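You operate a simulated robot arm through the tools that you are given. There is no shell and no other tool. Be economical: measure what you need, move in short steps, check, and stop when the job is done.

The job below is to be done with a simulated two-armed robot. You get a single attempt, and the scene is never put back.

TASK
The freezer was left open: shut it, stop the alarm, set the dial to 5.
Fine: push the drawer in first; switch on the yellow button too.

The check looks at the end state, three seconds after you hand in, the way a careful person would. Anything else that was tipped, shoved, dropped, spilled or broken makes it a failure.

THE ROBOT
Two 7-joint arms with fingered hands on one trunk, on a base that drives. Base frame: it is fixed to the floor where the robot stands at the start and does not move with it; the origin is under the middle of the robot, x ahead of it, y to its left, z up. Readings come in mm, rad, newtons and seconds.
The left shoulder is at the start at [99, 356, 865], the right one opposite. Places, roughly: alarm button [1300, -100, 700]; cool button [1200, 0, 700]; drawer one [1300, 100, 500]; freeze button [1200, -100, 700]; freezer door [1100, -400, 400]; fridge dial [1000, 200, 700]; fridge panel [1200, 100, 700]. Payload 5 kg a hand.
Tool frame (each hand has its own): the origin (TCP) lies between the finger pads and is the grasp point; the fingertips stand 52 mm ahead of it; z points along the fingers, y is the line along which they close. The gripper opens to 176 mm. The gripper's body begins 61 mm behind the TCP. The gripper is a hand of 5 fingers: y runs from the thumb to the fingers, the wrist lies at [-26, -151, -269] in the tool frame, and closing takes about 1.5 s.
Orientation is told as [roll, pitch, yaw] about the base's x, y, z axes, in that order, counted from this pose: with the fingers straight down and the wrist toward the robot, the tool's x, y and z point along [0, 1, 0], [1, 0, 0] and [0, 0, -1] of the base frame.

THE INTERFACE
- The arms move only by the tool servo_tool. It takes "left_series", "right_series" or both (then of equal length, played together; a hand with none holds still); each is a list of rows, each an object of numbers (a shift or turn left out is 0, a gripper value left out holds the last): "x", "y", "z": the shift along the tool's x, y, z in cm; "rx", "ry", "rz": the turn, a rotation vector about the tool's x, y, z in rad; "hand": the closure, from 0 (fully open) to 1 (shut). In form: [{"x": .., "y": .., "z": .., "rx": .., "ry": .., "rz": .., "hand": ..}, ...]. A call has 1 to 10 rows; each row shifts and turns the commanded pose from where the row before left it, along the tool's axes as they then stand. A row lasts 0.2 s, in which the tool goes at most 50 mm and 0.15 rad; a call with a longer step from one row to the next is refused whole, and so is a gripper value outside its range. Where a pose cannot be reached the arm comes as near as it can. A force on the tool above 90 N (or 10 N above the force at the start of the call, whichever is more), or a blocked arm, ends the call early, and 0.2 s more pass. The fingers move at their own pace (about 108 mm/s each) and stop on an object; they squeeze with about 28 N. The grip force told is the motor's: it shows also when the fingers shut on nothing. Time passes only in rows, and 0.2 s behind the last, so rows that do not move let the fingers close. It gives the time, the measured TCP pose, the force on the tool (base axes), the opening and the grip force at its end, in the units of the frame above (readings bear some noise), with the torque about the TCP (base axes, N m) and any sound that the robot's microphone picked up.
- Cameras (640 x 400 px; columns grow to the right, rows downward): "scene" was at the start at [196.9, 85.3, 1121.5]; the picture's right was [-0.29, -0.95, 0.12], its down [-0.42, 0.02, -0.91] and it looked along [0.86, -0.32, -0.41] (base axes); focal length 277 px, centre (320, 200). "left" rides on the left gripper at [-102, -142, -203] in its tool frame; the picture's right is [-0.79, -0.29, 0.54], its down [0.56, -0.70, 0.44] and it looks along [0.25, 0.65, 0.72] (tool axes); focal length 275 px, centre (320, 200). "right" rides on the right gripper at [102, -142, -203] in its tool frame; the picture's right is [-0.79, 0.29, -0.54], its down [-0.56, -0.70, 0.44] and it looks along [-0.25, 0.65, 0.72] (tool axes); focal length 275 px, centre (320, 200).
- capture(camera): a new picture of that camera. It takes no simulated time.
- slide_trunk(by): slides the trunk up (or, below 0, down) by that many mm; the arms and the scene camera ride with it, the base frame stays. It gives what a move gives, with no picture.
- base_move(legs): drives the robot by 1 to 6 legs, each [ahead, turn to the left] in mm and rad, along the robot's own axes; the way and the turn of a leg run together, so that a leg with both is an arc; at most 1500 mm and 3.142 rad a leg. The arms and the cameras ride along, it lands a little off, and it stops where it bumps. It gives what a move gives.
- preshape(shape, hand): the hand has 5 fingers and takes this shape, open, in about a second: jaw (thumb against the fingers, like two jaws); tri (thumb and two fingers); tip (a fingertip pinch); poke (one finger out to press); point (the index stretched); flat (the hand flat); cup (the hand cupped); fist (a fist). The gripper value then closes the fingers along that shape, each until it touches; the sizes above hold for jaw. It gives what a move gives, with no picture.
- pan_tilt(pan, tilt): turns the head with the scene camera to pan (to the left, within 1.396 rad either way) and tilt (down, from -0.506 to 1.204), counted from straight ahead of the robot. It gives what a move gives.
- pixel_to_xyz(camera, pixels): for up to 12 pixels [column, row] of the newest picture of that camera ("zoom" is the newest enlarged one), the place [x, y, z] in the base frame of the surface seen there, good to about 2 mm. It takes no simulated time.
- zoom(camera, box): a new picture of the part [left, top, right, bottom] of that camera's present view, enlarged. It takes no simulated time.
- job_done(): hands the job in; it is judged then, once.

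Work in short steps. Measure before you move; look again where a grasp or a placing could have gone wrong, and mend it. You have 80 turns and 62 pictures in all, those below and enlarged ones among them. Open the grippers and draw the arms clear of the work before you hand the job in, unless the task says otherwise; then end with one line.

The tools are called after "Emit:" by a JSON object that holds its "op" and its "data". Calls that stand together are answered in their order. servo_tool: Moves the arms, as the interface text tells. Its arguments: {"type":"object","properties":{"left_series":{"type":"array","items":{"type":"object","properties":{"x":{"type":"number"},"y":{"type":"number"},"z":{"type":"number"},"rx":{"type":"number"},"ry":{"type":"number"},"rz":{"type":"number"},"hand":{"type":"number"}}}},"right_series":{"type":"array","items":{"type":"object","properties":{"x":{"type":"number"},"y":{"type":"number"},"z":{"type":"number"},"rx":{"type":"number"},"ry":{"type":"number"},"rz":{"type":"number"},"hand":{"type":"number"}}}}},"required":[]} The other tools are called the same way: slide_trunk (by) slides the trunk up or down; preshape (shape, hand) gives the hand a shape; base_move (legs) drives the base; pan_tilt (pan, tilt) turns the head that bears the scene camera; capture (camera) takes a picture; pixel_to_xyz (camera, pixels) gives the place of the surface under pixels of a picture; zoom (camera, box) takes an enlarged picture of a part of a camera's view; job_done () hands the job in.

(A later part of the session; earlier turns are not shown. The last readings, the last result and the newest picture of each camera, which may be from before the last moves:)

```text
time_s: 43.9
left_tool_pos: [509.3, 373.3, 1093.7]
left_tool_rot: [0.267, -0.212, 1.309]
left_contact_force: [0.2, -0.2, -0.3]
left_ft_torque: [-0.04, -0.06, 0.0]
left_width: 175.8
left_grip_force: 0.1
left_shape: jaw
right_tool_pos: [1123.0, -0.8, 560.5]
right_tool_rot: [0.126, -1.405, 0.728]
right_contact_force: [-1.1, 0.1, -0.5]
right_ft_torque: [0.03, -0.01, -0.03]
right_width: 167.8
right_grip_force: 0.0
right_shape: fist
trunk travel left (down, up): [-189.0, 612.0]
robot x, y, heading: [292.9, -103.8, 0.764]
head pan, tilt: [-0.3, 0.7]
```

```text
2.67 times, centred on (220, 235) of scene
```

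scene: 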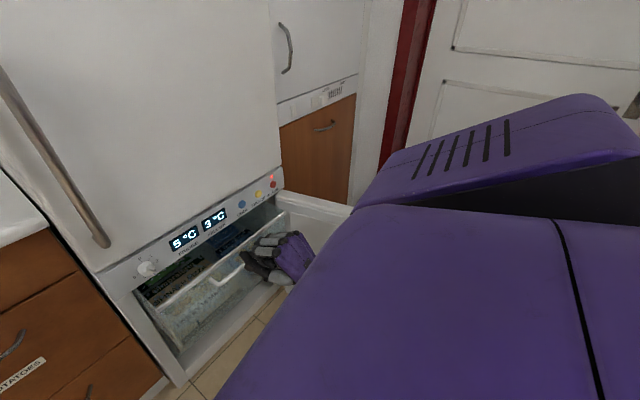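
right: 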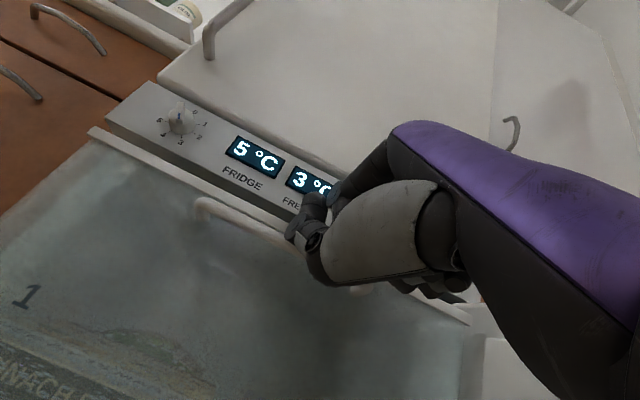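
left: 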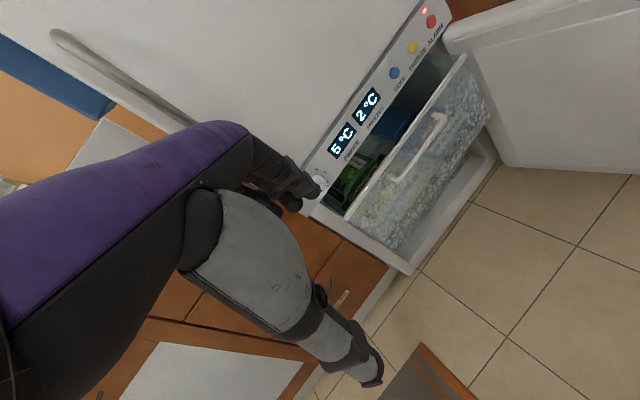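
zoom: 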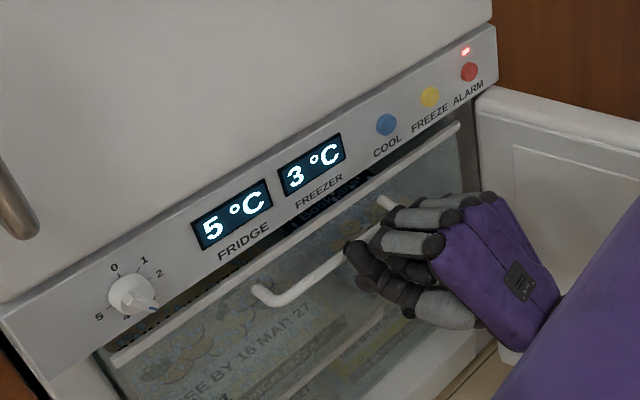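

The drawer slides in with the fist on the handle (zoom shows the rim now near the panel). I keep pushing until it stops.

Emit:
{"op": "servo_tool", "data": {"right_series": [{"z": 1.95, "x": -0.4}, {"z": 1.95, "x": -0.4}, {"z": 1.95, "x": -0.4}, {"z": 1.95, "x": -0.4}]}}

Emit:
{"op": "zoom", "data": {"camera": "scene", "box": [100, 160, 340, 310]}}

```text
time_s: 44.9
left_tool_pos: [507.8, 374.2, 1092.7]
left_tool_rot: [0.267, -0.211, 1.309]
left_contact_force: [0.7, 0.3, 0.5]
left_ft_torque: [0.0, 0.05, 0.0]
left_width: 175.9
left_grip_force: 0.0
left_shape: jaw
right_tool_pos: [1185.9, 47.2, 546.9]
right_tool_rot: [0.125, -1.402, 0.728]
right_contact_force: [0.7, -0.3, -1.1]
right_ft_torque: [0.09, -0.05, 0.01]
right_width: 167.9
right_grip_force: 0.1
right_shape: fist
trunk travel left (down, up): [-189.0, 612.0]
robot x, y, heading: [292.7, -97.4, 0.757]
head pan, tilt: [-0.3, 0.7]
```

```text
2.67 times, centred on (220, 235) of scene
```

zoom: 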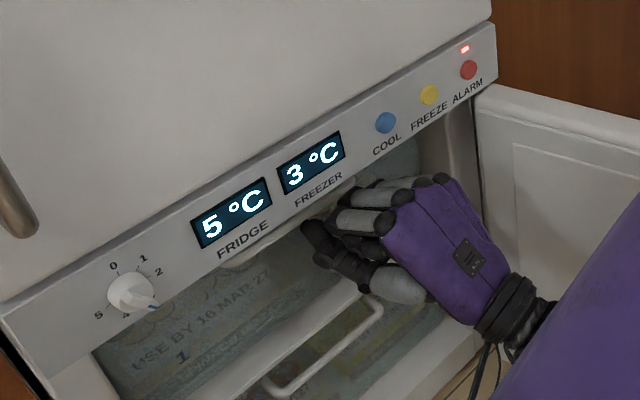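

The drawer is well in, force still near zero; I push on until resistance shows.

Emit:
{"op": "servo_tool", "data": {"right_series": [{"z": 1.5, "x": -0.3}, {"z": 1.5, "x": -0.3}, {"z": 1.5, "x": -0.3}]}}

Emit:
{"op": "zoom", "data": {"camera": "scene", "box": [100, 160, 340, 310]}}

```text
time_s: 45.5
left_tool_pos: [495.9, 375.5, 1092.9]
left_tool_rot: [0.269, -0.205, 1.337]
left_contact_force: [-2.0, 1.7, 0.5]
left_ft_torque: [-0.2, -0.26, -0.1]
left_width: 175.8
left_grip_force: 0.0
left_shape: jaw
right_tool_pos: [1200.9, 60.5, 554.1]
right_tool_rot: [0.119, -1.425, 0.737]
right_contact_force: [-3.4, -0.2, 2.7]
right_ft_torque: [-0.1, 0.09, -0.16]
right_width: 0.2
right_grip_force: 0.1
right_shape: fist
trunk travel left (down, up): [-189.0, 612.0]
robot x, y, heading: [294.5, -100.9, 0.765]
head pan, tilt: [-0.3, 0.7]
stopped in row 3 (right hand): the force on the tool passed its limit (the readings are from after the stop); the commanded pose is now the measured one
```

```text
2.67 times, centred on (220, 235) of scene
```

zoom: 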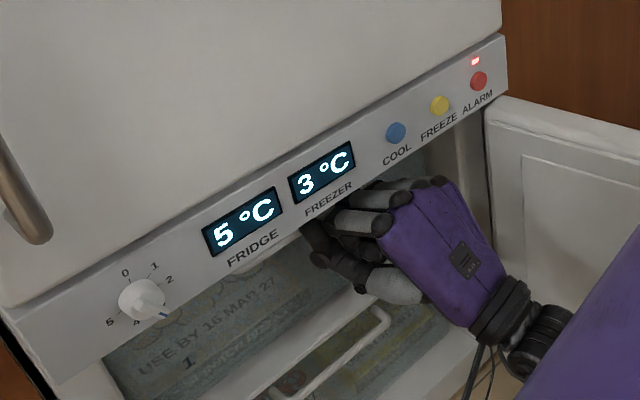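

Force stop. I draw the fist back out and check how far in the drawer is.

Emit:
{"op": "servo_tool", "data": {"right_series": [{"z": -2.5, "x": 0.5}, {"z": -3, "x": 0.6}, {"z": -3.5, "x": 0.7}, {"z": -3.5, "x": 0.7}, {"z": -3.5, "x": 0.7}]}}

Emit:
{"op": "capture", "data": {"camera": "right"}}

Emit:
{"op": "zoom", "data": {"camera": "scene", "box": [100, 160, 340, 310]}}

```text
time_s: 46.7
left_tool_pos: [496.6, 373.4, 1094.9]
left_tool_rot: [0.27, -0.205, 1.335]
left_contact_force: [0.8, 0.0, 0.8]
left_ft_torque: [-0.02, 0.05, 0.0]
left_width: 175.7
left_grip_force: 0.1
left_shape: jaw
right_tool_pos: [1074.3, -40.8, 574.8]
right_tool_rot: [0.147, -1.422, 0.711]
right_contact_force: [0.7, -0.3, 1.1]
right_ft_torque: [-0.1, 0.05, 0.05]
right_width: 0.0
right_grip_force: 0.0
right_shape: fist
trunk travel left (down, up): [-189.0, 612.0]
robot x, y, heading: [293.4, -100.1, 0.764]
head pan, tilt: [-0.3, 0.7]
```

```text
32 pictures are left
```

right: 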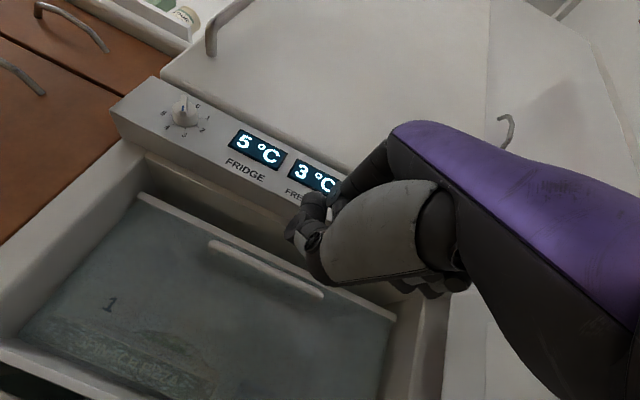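

```text
2.67 times, centred on (220, 235) of scene
```

zoom: 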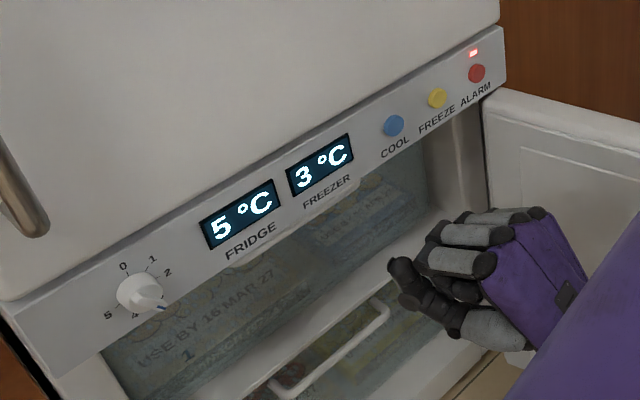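

The drawer is deeply recessed. I measure the fronts of both drawers to compare depth.

Emit:
{"op": "pixel_to_xyz", "data": {"camera": "right", "pixels": [[110, 305], [250, 330], [350, 340], [170, 215], [265, 270], [60, 380], [30, 300], [430, 330], [25, 395]]}}

Emit:
{"op": "pixel_to_xyz", "data": {"camera": "zoom", "pixels": [[150, 350], [300, 280], [335, 350], [270, 310], [310, 375], [180, 380], [385, 310], [440, 190]]}}

```text
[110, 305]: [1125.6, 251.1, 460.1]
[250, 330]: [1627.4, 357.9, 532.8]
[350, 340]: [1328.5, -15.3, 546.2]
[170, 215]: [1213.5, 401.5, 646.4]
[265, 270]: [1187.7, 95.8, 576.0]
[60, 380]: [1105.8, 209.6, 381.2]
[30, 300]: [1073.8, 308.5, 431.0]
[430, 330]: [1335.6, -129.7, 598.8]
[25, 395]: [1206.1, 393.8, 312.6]
```

```text
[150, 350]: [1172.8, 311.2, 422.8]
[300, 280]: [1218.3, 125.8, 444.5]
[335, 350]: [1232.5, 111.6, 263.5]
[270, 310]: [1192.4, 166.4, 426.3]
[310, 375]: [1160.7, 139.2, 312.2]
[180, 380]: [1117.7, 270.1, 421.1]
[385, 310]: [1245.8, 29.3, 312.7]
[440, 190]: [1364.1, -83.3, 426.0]
```

Drawer one's front is at n≈-122 and handle at -81; drawer two's about -126 and -87. I take more points to see whether those few mm are real.

Emit:
{"op": "zoom", "data": {"camera": "right", "box": [0, 180, 320, 380]}}

Emit:
{"op": "pixel_to_xyz", "data": {"camera": "zoom", "pixels": [[440, 140], [500, 165], [560, 195], [620, 225], [200, 250], [300, 300], [500, 300], [160, 200], [550, 350]]}}

```text
2.00 times, centred on (160, 280) of right
```

zoom: 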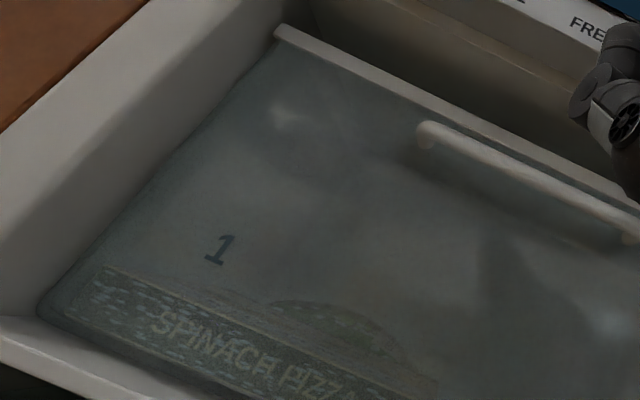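

```text
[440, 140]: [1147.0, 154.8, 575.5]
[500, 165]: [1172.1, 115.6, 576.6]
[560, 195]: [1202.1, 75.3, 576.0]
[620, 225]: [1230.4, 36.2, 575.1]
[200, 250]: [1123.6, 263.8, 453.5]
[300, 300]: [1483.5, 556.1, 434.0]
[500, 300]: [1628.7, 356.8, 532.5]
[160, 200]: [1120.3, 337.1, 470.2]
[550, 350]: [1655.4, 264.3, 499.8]
```

The drawer may be 5 mm short, since the fist could have touched the panel's lower edge. I push once more, 45 mm lower.

Emit:
{"op": "servo_tool", "data": {"right_series": [{"y": -4.5, "hand": 1}, {"z": 2.9, "x": -0.6}, {"z": 2.9, "x": -0.6}, {"z": 2.9, "x": -0.6}, {"z": 2.9, "x": -0.6}, {"z": 1.95, "x": -0.4}, {"z": 1.5, "x": -0.3}, {"z": 1, "x": -0.2}, {"z": 1, "x": -0.2}, {"z": 1, "x": -0.2}]}}

Emit:
{"op": "zoom", "data": {"camera": "scene", "box": [100, 160, 340, 310]}}

```text
time_s: 48.9
left_tool_pos: [496.9, 372.7, 1093.3]
left_tool_rot: [0.27, -0.206, 1.337]
left_contact_force: [-0.4, 0.2, -0.7]
left_ft_torque: [-0.01, 0.0, 0.01]
left_width: 175.7
left_grip_force: 0.1
left_shape: jaw
right_tool_pos: [1213.4, 66.0, 503.4]
right_tool_rot: [0.131, -1.421, 0.726]
right_contact_force: [0.0, -0.4, 0.0]
right_ft_torque: [-0.02, -0.03, -0.03]
right_width: 0.2
right_grip_force: 0.0
right_shape: fist
trunk travel left (down, up): [-189.0, 612.0]
robot x, y, heading: [296.4, -99.5, 0.764]
head pan, tilt: [-0.3, 0.7]
```

```text
2.67 times, centred on (220, 235) of scene
```

zoom: 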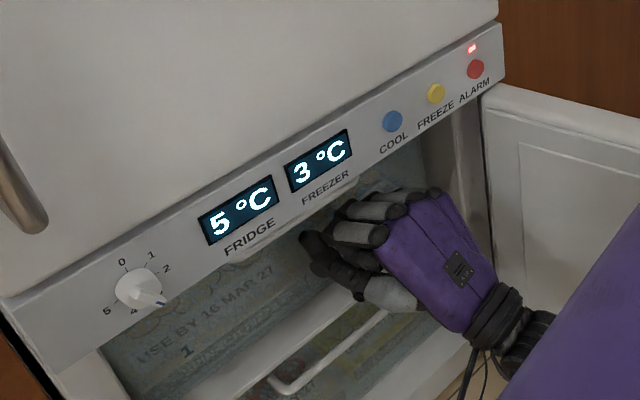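

No contact yet (n=-84, z=503). I go on slowly until the force rises.

Emit:
{"op": "servo_tool", "data": {"right_series": [{"z": 1, "x": -0.2}, {"z": 1, "x": -0.2}, {"z": 1, "x": -0.2}, {"z": 1, "x": -0.2}, {"z": 1, "x": -0.2}, {"z": 1, "x": -0.2}]}}

```text
time_s: 50.0
left_tool_pos: [484.9, 374.7, 1093.2]
left_tool_rot: [0.274, -0.198, 1.366]
left_contact_force: [-2.8, 2.3, 0.1]
left_ft_torque: [-0.17, -0.21, -0.08]
left_width: 175.9
left_grip_force: 0.0
left_shape: jaw
right_tool_pos: [1236.4, 85.3, 505.9]
right_tool_rot: [0.118, -1.438, 0.743]
right_contact_force: [-6.2, -5.3, 0.4]
right_ft_torque: [0.12, -0.17, 0.07]
right_width: 0.0
right_grip_force: 0.1
right_shape: fist
trunk travel left (down, up): [-189.0, 612.0]
robot x, y, heading: [290.7, -97.6, 0.755]
head pan, tilt: [-0.3, 0.7]
stopped in row 5 (right hand): the force on the tool passed its limit (the readings are from after the stop); the commanded pose is now the measured one
```

The fist met the drawer's face at about n=-124 with a hard stop. I draw back and re-measure.

Emit:
{"op": "servo_tool", "data": {"right_series": [{"z": -2.9, "x": 0.6}, {"z": -2.9, "x": 0.6}, {"z": -3.9, "x": 0.8}, {"z": -3.9, "x": 0.8}, {"z": -3.9, "x": 0.8}, {"z": -3.9, "x": 0.8}]}}

Emit:
{"op": "zoom", "data": {"camera": "right", "box": [0, 100, 480, 400]}}

```text
time_s: 51.5
left_tool_pos: [486.1, 373.1, 1094.3]
left_tool_rot: [0.275, -0.198, 1.366]
left_contact_force: [-0.2, 0.6, -0.1]
left_ft_torque: [-0.01, 0.04, 0.05]
left_width: 176.1
left_grip_force: 0.1
left_shape: jaw
right_tool_pos: [1067.5, -46.4, 532.6]
right_tool_rot: [0.181, -1.437, 0.69]
right_contact_force: [1.4, 1.1, 1.9]
right_ft_torque: [-0.17, 0.09, 0.09]
right_width: 0.0
right_grip_force: 0.1
right_shape: fist
trunk travel left (down, up): [-189.0, 612.0]
robot x, y, heading: [292.9, -98.3, 0.762]
head pan, tilt: [-0.3, 0.7]
```

```text
1.33 times, centred on (240, 250) of right
```

zoom: 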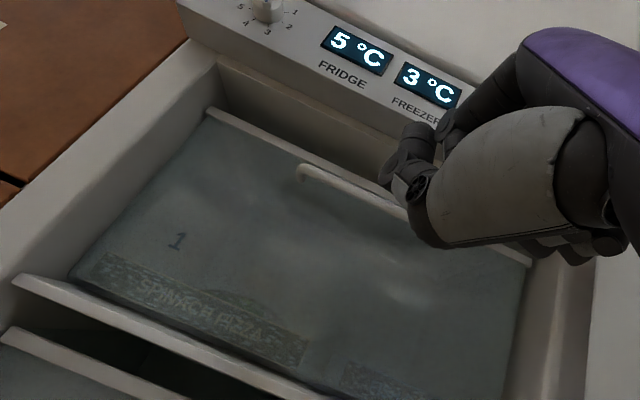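

Emit:
{"op": "pixel_to_xyz", "data": {"camera": "zoom", "pixels": [[305, 178], [330, 182], [375, 203], [178, 241], [210, 115], [20, 335], [60, 355], [270, 10]]}}

```text
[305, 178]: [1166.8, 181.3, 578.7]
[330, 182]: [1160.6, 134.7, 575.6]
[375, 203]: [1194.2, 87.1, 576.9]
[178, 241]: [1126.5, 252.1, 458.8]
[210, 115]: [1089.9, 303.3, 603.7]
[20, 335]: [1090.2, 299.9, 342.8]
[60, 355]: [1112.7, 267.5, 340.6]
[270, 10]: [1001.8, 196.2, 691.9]
```

Both drawers' rims are at n≈-123, so drawer one is fully in. Next the door: I raise the fist straight up so it clears the door's top (z≈645) before turning the base.

Emit:
{"op": "servo_tool", "data": {"right_series": [{"y": 4.7, "z": -0.5}, {"y": 4.7, "z": -0.5}, {"y": 4.7, "z": -0.5}, {"y": 4.7, "z": -0.5}, {"y": 4.7, "z": -0.5}, {"y": 4.7, "z": -0.5}, {"y": 4.7, "z": -0.5}, {"y": 4.7, "z": -0.5}]}}

```text
time_s: 53.2
left_tool_pos: [486.0, 373.1, 1092.2]
left_tool_rot: [0.273, -0.2, 1.366]
left_contact_force: [-0.4, -0.1, 0.0]
left_ft_torque: [0.0, -0.06, -0.04]
left_width: 176.0
left_grip_force: 0.0
left_shape: jaw
right_tool_pos: [1077.6, -41.0, 911.0]
right_tool_rot: [0.126, -1.436, 0.735]
right_contact_force: [0.0, 0.2, -0.9]
right_ft_torque: [0.06, 0.0, 0.03]
right_width: 0.1
right_grip_force: 0.0
right_shape: fist
trunk travel left (down, up): [-189.0, 612.0]
robot x, y, heading: [289.3, -100.4, 0.764]
head pan, tilt: [-0.3, 0.7]
```

Now I turn the base right toward the open door, hand high at z=911.

Emit:
{"op": "base_move", "data": {"legs": [[0, -0.5], [0, -0.45]]}}

Emit:
{"op": "pan_tilt", "data": {"pan": 0.0, "tilt": 0.7}}

Emit:
{"op": "capture", "data": {"camera": "scene"}}

```text
time_s: 55.9
left_tool_pos: [730.4, 173.5, 1089.6]
left_tool_rot: [0.284, -0.183, 0.792]
left_contact_force: [-9.3, 4.1, 1.6]
left_ft_torque: [-0.65, -1.08, -0.33]
left_width: 175.8
left_grip_force: 0.1
left_shape: jaw
right_tool_pos: [962.3, -525.3, 993.3]
right_tool_rot: [-2.846, -1.496, 3.107]
right_contact_force: [-5.9, 3.4, 9.1]
right_ft_torque: [-0.43, 1.18, -0.74]
right_width: 168.4
right_grip_force: 0.1
right_shape: fist
trunk travel left (down, up): [-189.0, 612.0]
robot x, y, heading: [303.8, -110.4, 0.242]
head pan, tilt: [-0.3, 0.7]
stopped in leg 2: the robot was blocked; the commanded pose is now the measured one
```

```text
time_s: 56.7
left_tool_pos: [733.7, 172.8, 1088.8]
left_tool_rot: [0.288, -0.182, 0.793]
left_contact_force: [1.3, -0.9, -0.2]
left_ft_torque: [0.06, 0.07, 0.04]
left_width: 175.7
left_grip_force: 0.0
left_shape: jaw
right_tool_pos: [969.4, -525.2, 981.4]
right_tool_rot: [-2.852, -1.524, 3.115]
right_contact_force: [0.2, -0.7, -0.5]
right_ft_torque: [0.0, -0.05, 0.06]
right_width: 168.1
right_grip_force: 0.1
right_shape: fist
trunk travel left (down, up): [-189.0, 612.0]
robot x, y, heading: [302.7, -111.7, 0.233]
head pan, tilt: [0.0, 0.7]
```

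```text
27 pictures are left
```

scene: 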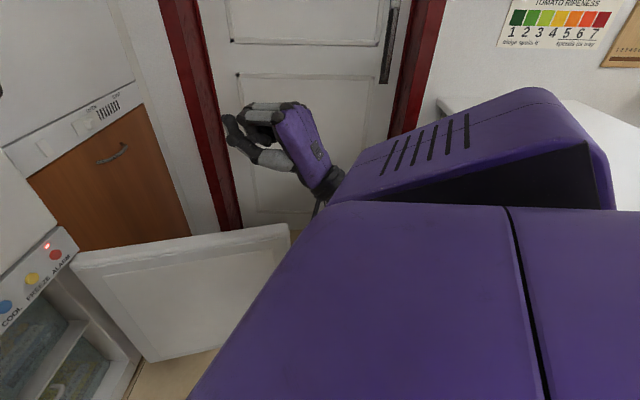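

The base stopped at heading 0.23 because the right arm brushed something, but the fist now stands over the door's outer end (r≈470 from the hinge). I shift it 150 mm right with the arm, so it will pass round the door's free edge to the outer side.

Emit:
{"op": "servo_tool", "data": {"right_series": [{"x": -3.75, "hand": 1}, {"x": -3.75}, {"x": -3.75}, {"x": -3.75}]}}

Emit:
{"op": "servo_tool", "data": {"right_series": [{"y": -4.5}, {"y": -4.5}, {"y": -4.5}, {"y": -4.5}]}}

Emit:
{"op": "capture", "data": {"camera": "scene"}}

```text
time_s: 57.7
left_tool_pos: [724.4, 176.7, 1091.9]
left_tool_rot: [0.277, -0.184, 0.79]
left_contact_force: [1.8, -0.5, -1.5]
left_ft_torque: [0.06, 0.18, 0.08]
left_width: 175.6
left_grip_force: 0.1
left_shape: jaw
right_tool_pos: [992.9, -666.8, 977.9]
right_tool_rot: [-2.024, -1.557, 2.271]
right_contact_force: [2.1, -0.1, -0.6]
right_ft_torque: [0.09, -0.12, 0.15]
right_width: 167.9
right_grip_force: 0.1
right_shape: fist
trunk travel left (down, up): [-189.0, 612.0]
robot x, y, heading: [300.8, -103.7, 0.224]
head pan, tilt: [0.0, 0.7]
```

```text
time_s: 58.7
left_tool_pos: [723.5, 167.8, 1095.2]
left_tool_rot: [0.288, -0.193, 0.796]
left_contact_force: [0.4, 2.2, -0.4]
left_ft_torque: [-0.25, -0.1, -0.11]
left_width: 175.8
left_grip_force: 0.1
left_shape: jaw
right_tool_pos: [1008.6, -661.7, 803.3]
right_tool_rot: [-1.977, -1.532, 2.263]
right_contact_force: [0.7, 3.4, 0.4]
right_ft_torque: [0.14, -0.1, -0.28]
right_width: 168.1
right_grip_force: 0.0
right_shape: fist
trunk travel left (down, up): [-189.0, 612.0]
robot x, y, heading: [298.4, -111.4, 0.236]
head pan, tilt: [0.0, 0.7]
```

```text
26 pictures are left
```

scene: 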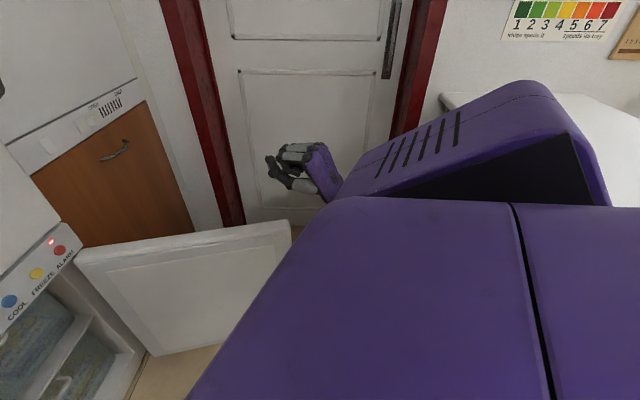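

The hand is right of the door's free edge with clearance. I lower it further to about z=570, behind the door's outer face.

Emit:
{"op": "servo_tool", "data": {"right_series": [{"y": -4.6}, {"y": -4.6}, {"y": -4.6}, {"y": -4.6}, {"y": -4.6}]}}

Emit:
{"op": "capture", "data": {"camera": "scene"}}

```text
time_s: 59.9
left_tool_pos: [724.4, 176.2, 1092.4]
left_tool_rot: [0.274, -0.187, 0.79]
left_contact_force: [-0.9, 1.7, 0.3]
left_ft_torque: [-0.13, -0.11, -0.04]
left_width: 176.0
left_grip_force: 0.0
left_shape: jaw
right_tool_pos: [996.2, -671.6, 569.7]
right_tool_rot: [-2.175, -1.556, 2.421]
right_contact_force: [1.2, -1.0, 1.2]
right_ft_torque: [-0.07, 0.15, 0.07]
right_width: 168.2
right_grip_force: 0.1
right_shape: fist
trunk travel left (down, up): [-189.0, 612.0]
robot x, y, heading: [301.2, -109.3, 0.221]
head pan, tilt: [0.0, 0.7]
```

```text
25 pictures are left
```

scene: 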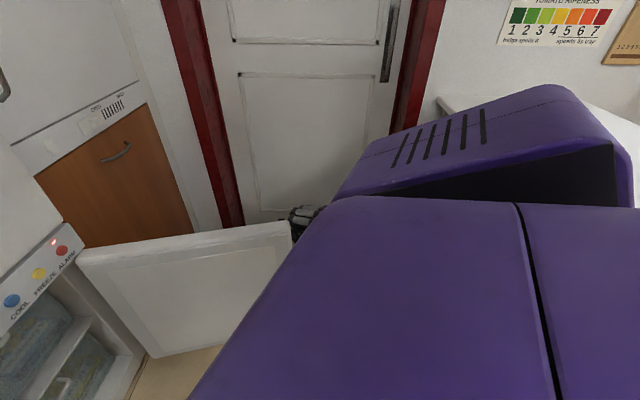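

Fist at r≈568 from the hinge, 100 mm outside the door plane. I go 50 mm forward behind the door, then pull toward the robot's left and back so the side of the hand draws the door edge along.

Emit:
{"op": "servo_tool", "data": {"right_series": [{"z": 2.5}, {"z": 2.5}, {"x": 2.4, "z": -1.8}, {"x": 2.4, "z": -1.8}, {"x": 2.4, "z": -1.8}, {"x": 2.4, "z": -1.8}, {"x": 2.4, "z": -1.8}, {"x": 2.4, "z": -1.8}]}}

Emit:
{"op": "capture", "data": {"camera": "scene"}}

```text
time_s: 60.4
left_tool_pos: [714.1, 186.1, 1092.1]
left_tool_rot: [0.276, -0.18, 0.819]
left_contact_force: [-2.3, 6.8, -0.7]
left_ft_torque: [-0.69, -0.23, -0.18]
left_width: 176.2
left_grip_force: 0.0
left_shape: jaw
right_tool_pos: [1011.6, -677.3, 578.9]
right_tool_rot: [-2.698, -1.549, 2.928]
right_contact_force: [-13.5, -14.5, -0.3]
right_ft_torque: [-0.08, 0.17, 0.21]
right_width: 168.2
right_grip_force: 0.1
right_shape: fist
trunk travel left (down, up): [-189.0, 612.0]
robot x, y, heading: [301.2, -108.7, 0.22]
head pan, tilt: [0.0, 0.7]
stopped in row 2 (right hand): the force on the tool passed its limit (the readings are from after the stop); the commanded pose is now the measured one
```

```text
24 pictures are left
```

scene: 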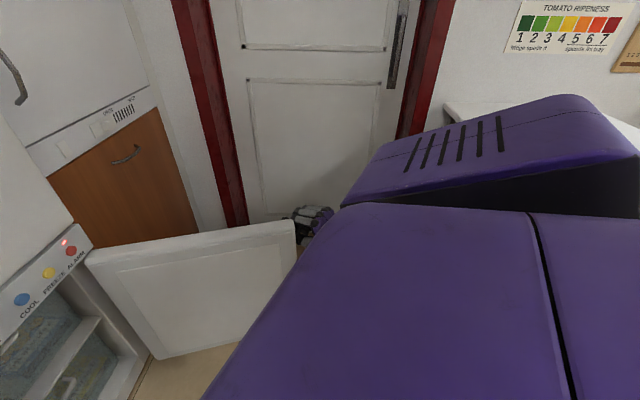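

The fist met something ahead (reaction along the door), likely the door's own handle or edge. I look with the right camera.

Emit:
{"op": "capture", "data": {"camera": "right"}}

Emit:
{"op": "zoom", "data": {"camera": "scene", "box": [200, 170, 360, 270]}}

```text
23 pictures are left
```

right: 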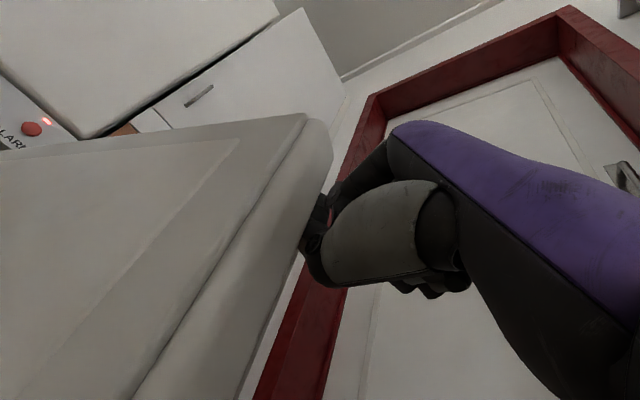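

```text
4.00 times, centred on (280, 220) of scene
```

zoom: 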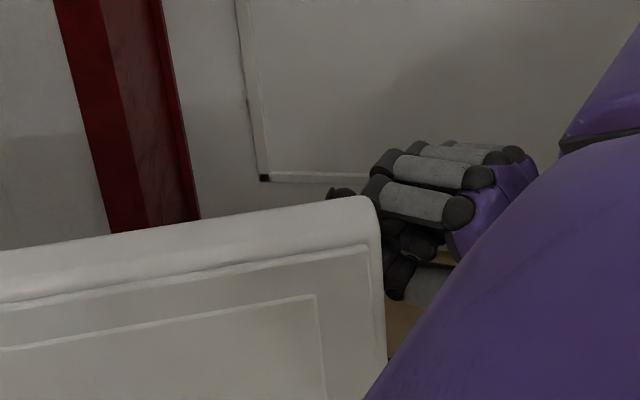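

The fist sits right at the door's free edge (zoom (380, 220)). I back off slightly, go 50 mm further right, then forward behind the door.

Emit:
{"op": "servo_tool", "data": {"right_series": [{"z": -1.5}, {"x": -3}, {"x": -3}, {"z": 3}, {"z": 3}, {"z": 3}, {"z": 2}]}}

Emit:
{"op": "zoom", "data": {"camera": "scene", "box": [200, 170, 360, 270]}}

```text
time_s: 62.0
left_tool_pos: [716.2, 181.0, 1092.4]
left_tool_rot: [0.279, -0.182, 0.818]
left_contact_force: [0.9, 0.4, 0.2]
left_ft_torque: [-0.03, 0.02, -0.02]
left_width: 176.0
left_grip_force: 0.0
left_shape: jaw
right_tool_pos: [1122.2, -715.5, 578.9]
right_tool_rot: [-2.78, -1.55, 3.012]
right_contact_force: [-0.1, 0.7, -1.0]
right_ft_torque: [0.11, -0.07, -0.06]
right_width: 168.0
right_grip_force: 0.0
right_shape: fist
trunk travel left (down, up): [-189.0, 612.0]
robot x, y, heading: [303.8, -107.1, 0.223]
head pan, tilt: [0.0, 0.7]
```

```text
4.00 times, centred on (280, 220) of scene
```

zoom: 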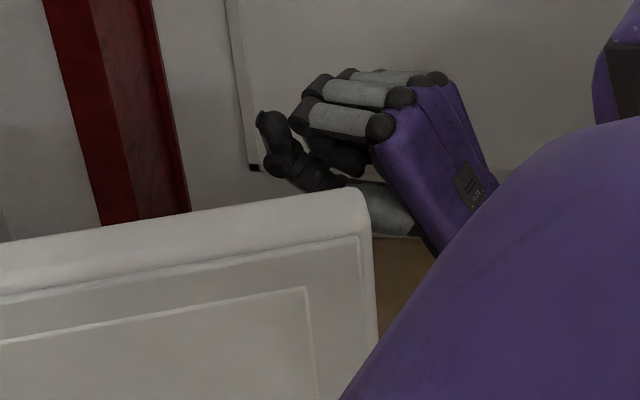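

The hand is fully behind the door now. I pull it toward the left and back so it draws the door closed.

Emit:
{"op": "servo_tool", "data": {"right_series": [{"x": 2.7, "z": -2.2}, {"x": 2.7, "z": -2.2}, {"x": 2.7, "z": -2.2}, {"x": 2.7, "z": -2.2}, {"x": 2.2, "z": -1.6}, {"x": 2.2, "z": -1.6}, {"x": 2.2, "z": -1.6}, {"x": 2.2, "z": -1.6}]}}

Emit:
{"op": "capture", "data": {"camera": "scene"}}

```text
time_s: 64.0
left_tool_pos: [703.5, 190.8, 1089.6]
left_tool_rot: [0.286, -0.172, 0.873]
left_contact_force: [-2.5, 2.0, -0.9]
left_ft_torque: [-0.2, -0.44, -0.08]
left_width: 176.0
left_grip_force: 0.1
left_shape: jaw
right_tool_pos: [966.1, -546.2, 612.9]
right_tool_rot: [-2.782, -1.468, 3.062]
right_contact_force: [-1.6, 2.5, 1.8]
right_ft_torque: [0.05, 0.2, -0.36]
right_width: 168.0
right_grip_force: 0.1
right_shape: fist
trunk travel left (down, up): [-189.0, 612.0]
robot x, y, heading: [307.3, -136.4, 0.314]
head pan, tilt: [0.0, 0.7]
stopped in row 8 (right hand): the arm was blocked; the commanded pose is now the measured one
```

```text
20 pictures are left
```

scene: 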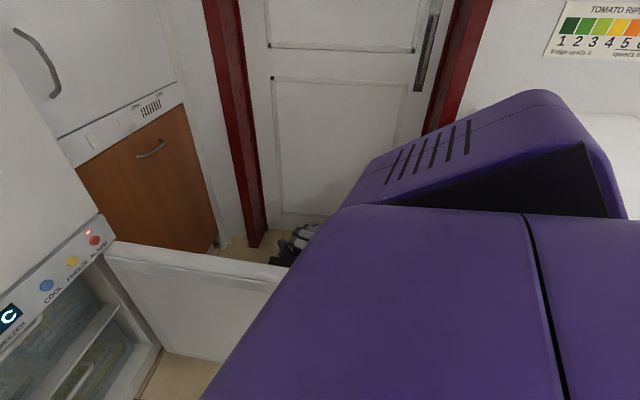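

The door has swung part of the way. I measure its new line from the top edge pixels.

Emit:
{"op": "pixel_to_xyz", "data": {"camera": "scene", "pixels": [[115, 246], [160, 252], [200, 257], [240, 262], [275, 267], [290, 262], [284, 280]]}}

Emit:
{"op": "capture", "data": {"camera": "right"}}

```text
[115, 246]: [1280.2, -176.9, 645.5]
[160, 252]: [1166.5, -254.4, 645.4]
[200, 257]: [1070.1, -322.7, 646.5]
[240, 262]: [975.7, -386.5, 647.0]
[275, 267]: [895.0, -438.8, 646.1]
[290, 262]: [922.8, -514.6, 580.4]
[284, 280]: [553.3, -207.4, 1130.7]
```

```text
19 pictures are left
```

right: 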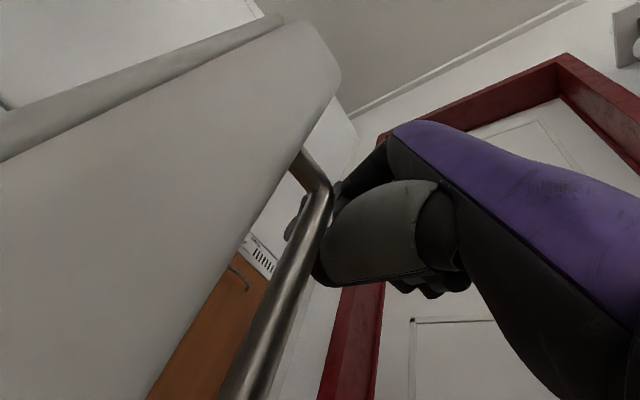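

The door is now at about 214° (was 232°) and the fist rests on its handle bar. I keep pulling along the door's new normal.

Emit:
{"op": "servo_tool", "data": {"right_series": [{"x": 2.4, "z": -0.8}, {"x": 2.4, "z": -0.8}, {"x": 2.4, "z": -0.8}, {"x": 2.4, "z": -0.8}, {"x": 2.4, "z": -0.7}, {"x": 2.4, "z": -0.6}, {"x": 2.4, "z": -0.5}, {"x": 2.4, "z": -0.4}]}}

Emit:
{"op": "capture", "data": {"camera": "scene"}}

```text
time_s: 66.0
left_tool_pos: [688.6, 195.6, 1090.5]
left_tool_rot: [0.286, -0.167, 0.901]
left_contact_force: [-8.9, 5.6, -1.4]
left_ft_torque: [-0.66, -1.03, -0.27]
left_width: 175.9
left_grip_force: 0.1
left_shape: jaw
right_tool_pos: [933.4, -511.3, 691.7]
right_tool_rot: [-3.083, -1.304, -2.882]
right_contact_force: [-0.7, 2.1, 6.9]
right_ft_torque: [-0.25, 0.7, -0.26]
right_width: 168.3
right_grip_force: 0.1
right_shape: fist
right hand out of reach, approached as far as the arm can: row 2, 3, 4, 5, 6, 7, 8
trunk travel left (down, up): [-189.0, 612.0]
robot x, y, heading: [312.2, -159.1, 0.405]
head pan, tilt: [0.0, 0.7]
stopped in row 8 (right hand): the arm was blocked; the commanded pose is now the measured one
```

```text
18 pictures are left
```

scene: 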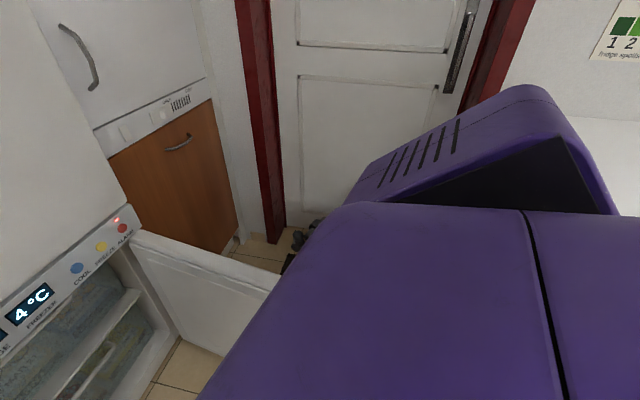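

The arm is at its limit to the left but the base can sweep it. I lower the hand some, then turn the base left to carry the door along.

Emit:
{"op": "servo_tool", "data": {"right_series": [{"x": -1, "y": -3, "z": 1}, {"y": -4, "z": 1}, {"y": -4, "z": 1}]}}

Emit:
{"op": "base_move", "data": {"legs": [[0, 0.25]]}}

Emit:
{"op": "capture", "data": {"camera": "scene"}}

Emit:
{"op": "pixel_to_xyz", "data": {"camera": "scene", "pixels": [[230, 250], [260, 260], [210, 255], [290, 270], [250, 280], [300, 250]]}}

```text
time_s: 66.8
left_tool_pos: [683.6, 194.1, 1093.2]
left_tool_rot: [0.283, -0.174, 0.909]
left_contact_force: [1.2, -1.5, 0.0]
left_ft_torque: [0.18, 0.2, 0.06]
left_width: 175.9
left_grip_force: 0.0
left_shape: jaw
right_tool_pos: [983.3, -509.4, 580.5]
right_tool_rot: [-3.129, -1.335, -2.825]
right_contact_force: [0.8, -0.6, -1.5]
right_ft_torque: [0.05, -0.19, 0.13]
right_width: 168.3
right_grip_force: 0.0
right_shape: fist
trunk travel left (down, up): [-189.0, 612.0]
robot x, y, heading: [315.1, -157.1, 0.378]
head pan, tilt: [0.0, 0.7]
```

```text
time_s: 67.5
left_tool_pos: [652.9, 213.7, 1093.6]
left_tool_rot: [0.291, -0.158, 0.991]
left_contact_force: [-1.3, -0.4, 0.9]
left_ft_torque: [0.02, -0.17, -0.02]
left_width: 175.9
left_grip_force: 0.1
left_shape: jaw
right_tool_pos: [971.9, -498.5, 593.0]
right_tool_rot: [3.121, -1.311, -2.75]
right_contact_force: [-0.2, 1.0, 1.3]
right_ft_torque: [-0.01, 0.12, -0.14]
right_width: 167.9
right_grip_force: 0.1
right_shape: fist
trunk travel left (down, up): [-189.0, 612.0]
robot x, y, heading: [313.4, -155.8, 0.409]
head pan, tilt: [0.0, 0.7]
stopped in leg 1: the force on the tool passed its limit (the readings are from after the stop); the commanded pose is now the measured one
```

```text
17 pictures are left
```

scene: 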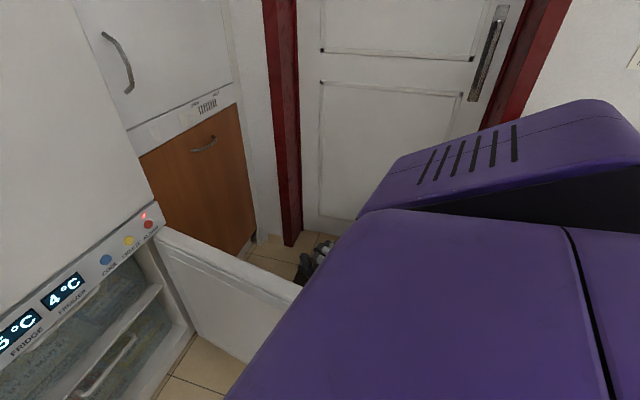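

```text
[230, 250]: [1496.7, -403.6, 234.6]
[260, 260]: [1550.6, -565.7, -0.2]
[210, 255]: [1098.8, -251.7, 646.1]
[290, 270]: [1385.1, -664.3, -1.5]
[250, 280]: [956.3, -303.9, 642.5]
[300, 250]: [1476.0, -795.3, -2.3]
```

The door is at about 200° now. I check with the right camera what the hand touched.

Emit:
{"op": "capture", "data": {"camera": "right"}}

Emit:
{"op": "pixel_to_xyz", "data": {"camera": "right", "pixels": [[290, 200], [250, 150], [200, 150], [100, 200], [280, 260], [240, 320], [330, 190], [150, 300]]}}

```text
16 pictures are left
```

right: 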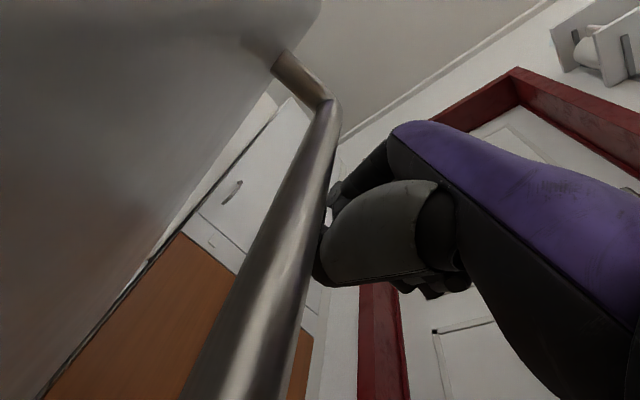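

```text
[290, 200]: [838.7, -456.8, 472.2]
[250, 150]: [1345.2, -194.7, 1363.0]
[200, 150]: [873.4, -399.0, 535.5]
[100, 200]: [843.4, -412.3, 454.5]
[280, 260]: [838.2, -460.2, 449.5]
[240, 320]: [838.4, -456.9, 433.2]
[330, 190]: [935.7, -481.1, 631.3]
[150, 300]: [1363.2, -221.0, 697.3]
```

The handle bar stands between the hand and the door (about [838, -457], perp ≈118), just touching. I turn the base left again in small legs, now that contact is made.

Emit:
{"op": "base_move", "data": {"legs": [[0, 0.12]]}}

Emit:
{"op": "base_move", "data": {"legs": [[0, 0.12]]}}

Emit:
{"op": "capture", "data": {"camera": "scene"}}

```text
time_s: 68.6
left_tool_pos: [589.9, 252.7, 1089.0]
left_tool_rot: [0.299, -0.145, 1.153]
left_contact_force: [-2.1, 0.8, 0.6]
left_ft_torque: [-0.06, -0.27, -0.08]
left_width: 175.7
left_grip_force: 0.2
left_shape: jaw
right_tool_pos: [986.6, -436.2, 602.8]
right_tool_rot: [3.094, -1.291, -2.608]
right_contact_force: [-1.5, 2.3, 1.5]
right_ft_torque: [-0.07, 0.17, -0.18]
right_width: 167.9
right_grip_force: 0.1
right_shape: fist
trunk travel left (down, up): [-189.0, 612.0]
robot x, y, heading: [314.5, -151.0, 0.505]
head pan, tilt: [0.0, 0.7]
stopped in leg 1: the force on the tool passed its limit (the readings are from after the stop); the commanded pose is now the measured one
```

```text
time_s: 69.4
left_tool_pos: [554.5, 266.1, 1086.1]
left_tool_rot: [0.311, -0.132, 1.246]
left_contact_force: [-1.6, -0.4, 1.3]
left_ft_torque: [0.16, -0.08, -0.02]
left_width: 175.9
left_grip_force: 0.1
left_shape: jaw
right_tool_pos: [977.6, -422.3, 611.2]
right_tool_rot: [3.066, -1.272, -2.533]
right_contact_force: [-0.3, 1.2, 0.6]
right_ft_torque: [-0.04, 0.08, -0.05]
right_width: 168.0
right_grip_force: 0.1
right_shape: fist
trunk travel left (down, up): [-189.0, 612.0]
robot x, y, heading: [311.0, -154.8, 0.543]
head pan, tilt: [0.0, 0.7]
stopped in leg 1: the force on the tool passed its limit (the readings are from after the stop); the commanded pose is now the measured one
```

```text
15 pictures are left
```

scene: 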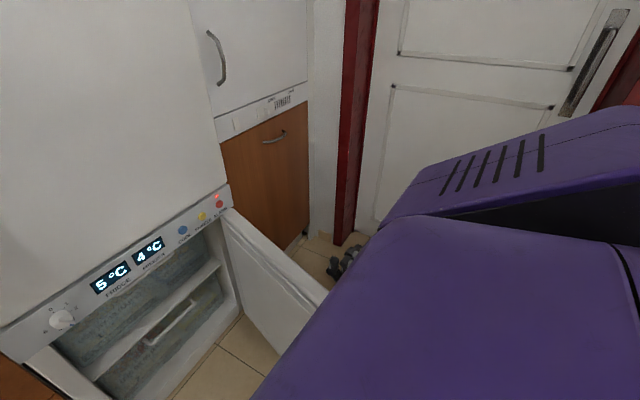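

Progress: the door swings on. I measure its line again.

Emit:
{"op": "pixel_to_xyz", "data": {"camera": "scene", "pixels": [[240, 225], [270, 250], [300, 277], [318, 293], [335, 265], [350, 258]]}}

Emit:
{"op": "base_move", "data": {"legs": [[0, 0.15]]}}

Emit:
{"op": "base_move", "data": {"legs": [[0, 0.15]]}}

```text
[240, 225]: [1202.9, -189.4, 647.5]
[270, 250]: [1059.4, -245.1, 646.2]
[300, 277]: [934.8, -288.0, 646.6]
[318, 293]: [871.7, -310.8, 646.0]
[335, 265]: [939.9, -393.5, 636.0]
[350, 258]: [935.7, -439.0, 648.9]
```

```text
time_s: 70.2
left_tool_pos: [513.7, 277.2, 1084.1]
left_tool_rot: [0.323, -0.116, 1.344]
left_contact_force: [-1.5, -1.9, 0.3]
left_ft_torque: [0.17, -0.09, 0.01]
left_width: 176.0
left_grip_force: 0.0
left_shape: jaw
right_tool_pos: [970.7, -399.7, 618.1]
right_tool_rot: [3.039, -1.253, -2.445]
right_contact_force: [-0.5, 0.1, 0.2]
right_ft_torque: [-0.01, 0.06, -0.03]
right_width: 168.0
right_grip_force: 0.0
right_shape: fist
trunk travel left (down, up): [-189.0, 612.0]
robot x, y, heading: [310.6, -158.0, 0.584]
head pan, tilt: [0.0, 0.7]
stopped in leg 1: the force on the tool passed its limit (the readings are from after the stop); the commanded pose is now the measured one
```

```text
time_s: 71.1
left_tool_pos: [468.0, 285.8, 1081.7]
left_tool_rot: [0.334, -0.102, 1.448]
left_contact_force: [-1.5, -0.6, 1.5]
left_ft_torque: [0.14, -0.06, -0.06]
left_width: 176.1
left_grip_force: 0.1
left_shape: jaw
right_tool_pos: [963.1, -377.3, 622.4]
right_tool_rot: [3.011, -1.234, -2.351]
right_contact_force: [-0.1, -0.2, 1.1]
right_ft_torque: [-0.01, 0.05, -0.04]
right_width: 168.0
right_grip_force: 0.0
right_shape: fist
trunk travel left (down, up): [-189.0, 612.0]
robot x, y, heading: [313.4, -155.4, 0.635]
head pan, tilt: [0.0, 0.7]
stopped in leg 1: the force on the tool passed its limit (the readings are from after the stop); the commanded pose is now the measured one
```

Each leg gives about 0.05 rad of turn before the force limit. The arm has been bent right meanwhile, so I use arm pushes to the left together with lowering, then more base legs.

Emit:
{"op": "servo_tool", "data": {"right_series": [{"y": -3}, {"y": -3}, {"x": 1.5}, {"x": 1.5}, {"x": 1.5}, {"x": 1.5}, {"x": 1.5}, {"x": 1.5}]}}

Emit:
{"op": "base_move", "data": {"legs": [[0, 0.15]]}}

Emit:
{"op": "base_move", "data": {"legs": [[0, 0.15]]}}

Emit:
{"op": "capture", "data": {"camera": "scene"}}

```text
time_s: 72.9
left_tool_pos: [470.3, 287.2, 1081.4]
left_tool_rot: [0.336, -0.101, 1.448]
left_contact_force: [-0.2, 0.2, -0.2]
left_ft_torque: [0.0, -0.01, 0.01]
left_width: 175.9
left_grip_force: 0.2
left_shape: jaw
right_tool_pos: [942.6, -322.6, 569.9]
right_tool_rot: [2.988, -1.236, -2.325]
right_contact_force: [-0.3, -0.6, 0.3]
right_ft_torque: [-0.02, -0.01, -0.01]
right_width: 167.8
right_grip_force: 0.1
right_shape: fist
right hand out of reach, approached as far as the arm can: row 6, 7, 8
trunk travel left (down, up): [-189.0, 612.0]
robot x, y, heading: [310.6, -160.0, 0.636]
head pan, tilt: [0.0, 0.7]
```

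```text
time_s: 73.8
left_tool_pos: [399.9, 296.9, 1081.1]
left_tool_rot: [0.344, -0.086, 1.599]
left_contact_force: [-2.9, -0.4, 1.1]
left_ft_torque: [0.01, -0.27, -0.07]
left_width: 175.7
left_grip_force: 0.0
left_shape: jaw
right_tool_pos: [936.9, -267.4, 577.1]
right_tool_rot: [2.966, -1.213, -2.192]
right_contact_force: [-1.6, 1.4, 2.6]
right_ft_torque: [-0.06, 0.17, -0.19]
right_width: 168.1
right_grip_force: 0.0
right_shape: fist
trunk travel left (down, up): [-189.0, 612.0]
robot x, y, heading: [311.6, -160.1, 0.736]
head pan, tilt: [0.0, 0.7]
stopped in leg 1: the force on the tool passed its limit (the readings are from after the stop); the commanded pose is now the measured one
```

```text
time_s: 74.8
left_tool_pos: [330.1, 295.9, 1076.1]
left_tool_rot: [0.352, -0.062, 1.749]
left_contact_force: [-2.5, 1.2, 0.8]
left_ft_torque: [-0.07, -0.25, -0.03]
left_width: 175.7
left_grip_force: 0.2
left_shape: jaw
right_tool_pos: [935.1, -224.2, 583.9]
right_tool_rot: [2.97, -1.191, -2.104]
right_contact_force: [-0.7, 2.9, 2.7]
right_ft_torque: [-0.02, 0.14, -0.18]
right_width: 167.9
right_grip_force: 0.0
right_shape: fist
trunk travel left (down, up): [-189.0, 612.0]
robot x, y, heading: [308.8, -165.0, 0.839]
head pan, tilt: [0.0, 0.7]
stopped in leg 1: the force on the tool passed its limit (the readings are from after the stop); the commanded pose is now the measured one
```

```text
14 pictures are left
```

scene: 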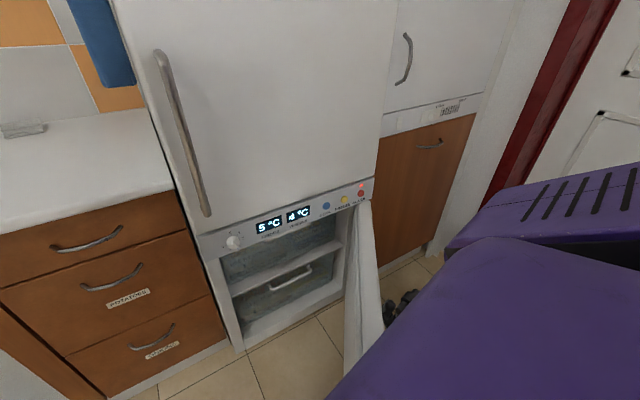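

The door is now about half closed (around 177°), and the fist is on its outer side pointing at az≈0.87. I push forward and left with the arm along the door's arc.

Emit:
{"op": "servo_tool", "data": {"right_series": [{"z": 2.2, "y": 0.9, "x": 1.5}, {"z": 2.2, "y": 0.9, "x": 1.5}, {"z": 2.2, "y": 0.9, "x": 1.2}, {"z": 2.2, "y": 0.9, "x": 1.2}, {"z": 2.2, "y": 0.9, "x": 1}, {"z": 2.2, "y": 0.9, "x": 1}, {"z": 2.2, "y": 0.9, "x": 0.8}, {"z": 2.2, "y": 0.9, "x": 0.8}]}}

Emit:
{"op": "capture", "data": {"camera": "scene"}}

```text
time_s: 75.2
left_tool_pos: [319.6, 291.7, 1073.3]
left_tool_rot: [0.362, -0.049, 1.771]
left_contact_force: [-3.0, 1.7, -0.4]
left_ft_torque: [-0.21, -0.38, -0.01]
left_width: 175.9
left_grip_force: 0.1
left_shape: jaw
right_tool_pos: [932.3, -220.9, 601.8]
right_tool_rot: [2.953, -1.184, -2.1]
right_contact_force: [-1.8, -9.2, 0.8]
right_ft_torque: [-0.22, 0.13, 0.16]
right_width: 168.3
right_grip_force: 0.0
right_shape: fist
right hand out of reach, approached as far as the arm can: row 2
trunk travel left (down, up): [-189.0, 612.0]
robot x, y, heading: [308.5, -158.7, 0.84]
head pan, tilt: [0.0, 0.7]
stopped in row 2 (right hand): the force on the tool passed its limit (the readings are from after the stop); the commanded pose is now the measured one
```

```text
13 pictures are left
```

scene: 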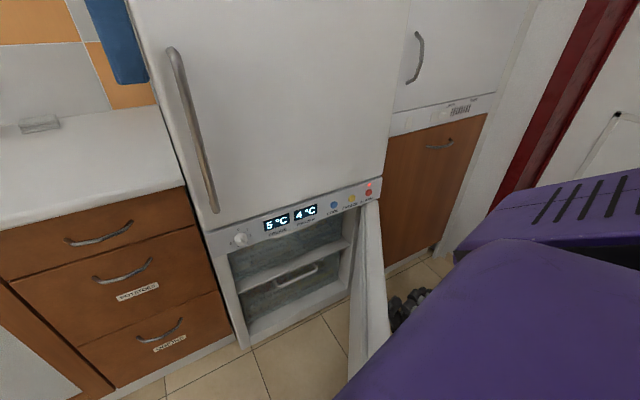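

The force limit trips at this speed; I push again with much smaller steps.

Emit:
{"op": "servo_tool", "data": {"right_series": [{"z": 0.8, "y": 0.2, "x": 0.4}, {"z": 0.8, "y": 0.2, "x": 0.4}, {"z": 0.8, "y": 0.2, "x": 0.4}, {"z": 0.8, "y": 0.2, "x": 0.4}, {"z": 0.8, "y": 0.2, "x": 0.4}, {"z": 0.8, "y": 0.2, "x": 0.4}, {"z": 0.8, "y": 0.2, "x": 0.4}, {"z": 0.8, "y": 0.2, "x": 0.4}, {"z": 0.8, "y": 0.2, "x": 0.4}, {"z": 0.8, "y": 0.2, "x": 0.4}]}}

Emit:
{"op": "servo_tool", "data": {"right_series": [{"z": 0.8, "y": 0.2, "x": 0.4}, {"z": 0.8, "y": 0.2, "x": 0.4}, {"z": 0.8, "y": 0.2, "x": 0.4}, {"z": 0.8, "y": 0.2, "x": 0.4}, {"z": 0.8, "y": 0.2, "x": 0.4}, {"z": 0.8, "y": 0.2, "x": 0.4}, {"z": 0.8, "y": 0.2, "x": 0.4}, {"z": 0.8, "y": 0.2, "x": 0.4}, {"z": 0.8, "y": 0.2, "x": 0.4}, {"z": 0.8, "y": 0.2, "x": 0.4}]}}

```text
time_s: 75.8
left_tool_pos: [309.6, 286.9, 1070.3]
left_tool_rot: [0.375, -0.035, 1.791]
left_contact_force: [-4.7, 1.8, -0.6]
left_ft_torque: [-0.35, -0.61, 0.03]
left_width: 175.9
left_grip_force: 0.2
left_shape: jaw
right_tool_pos: [929.5, -218.7, 612.4]
right_tool_rot: [2.954, -1.174, -2.108]
right_contact_force: [0.5, -9.3, 0.2]
right_ft_torque: [-0.26, 0.17, 0.07]
right_width: 168.4
right_grip_force: 0.0
right_shape: fist
trunk travel left (down, up): [-189.0, 612.0]
robot x, y, heading: [313.3, -154.2, 0.837]
head pan, tilt: [0.0, 0.7]
stopped in row 2 (right hand): the force on the tool passed its limit (the readings are from after the stop); the commanded pose is now the measured one
```

```text
time_s: 76.4
left_tool_pos: [301.6, 281.1, 1067.8]
left_tool_rot: [0.392, -0.018, 1.805]
left_contact_force: [-4.2, 2.6, -1.1]
left_ft_torque: [-0.37, -0.57, 0.03]
left_width: 175.8
left_grip_force: 0.2
left_shape: jaw
right_tool_pos: [926.9, -220.3, 622.1]
right_tool_rot: [2.948, -1.164, -2.104]
right_contact_force: [1.1, -8.5, 0.0]
right_ft_torque: [-0.31, 0.12, 0.07]
right_width: 168.1
right_grip_force: 0.0
right_shape: fist
trunk travel left (down, up): [-189.0, 612.0]
robot x, y, heading: [311.5, -159.8, 0.84]
head pan, tilt: [0.0, 0.7]
stopped in row 2 (right hand): the force on the tool passed its limit (the readings are from after the stop); the commanded pose is now the measured one
```

The door stopped yielding. I measure its line and see whether its free edge meets my base.

Emit:
{"op": "zoom", "data": {"camera": "scene", "box": [300, 180, 500, 400]}}

Emit:
{"op": "pixel_to_xyz", "data": {"camera": "zoom", "pixels": [[205, 110], [225, 180], [240, 250], [250, 300], [260, 350], [275, 350], [330, 250], [200, 380]]}}

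```text
1.82 times, centred on (400, 290) of scene
```

zoom: 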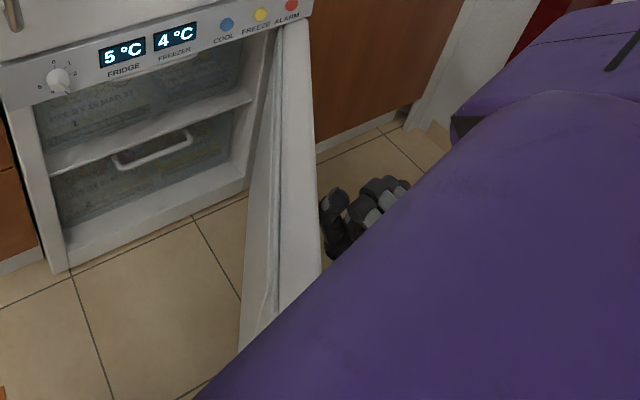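

```text
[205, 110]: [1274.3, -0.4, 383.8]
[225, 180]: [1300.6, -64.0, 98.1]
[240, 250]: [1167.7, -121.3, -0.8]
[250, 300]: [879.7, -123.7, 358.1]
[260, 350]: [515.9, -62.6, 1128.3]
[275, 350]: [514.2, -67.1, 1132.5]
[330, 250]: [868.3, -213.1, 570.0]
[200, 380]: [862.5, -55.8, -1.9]
```

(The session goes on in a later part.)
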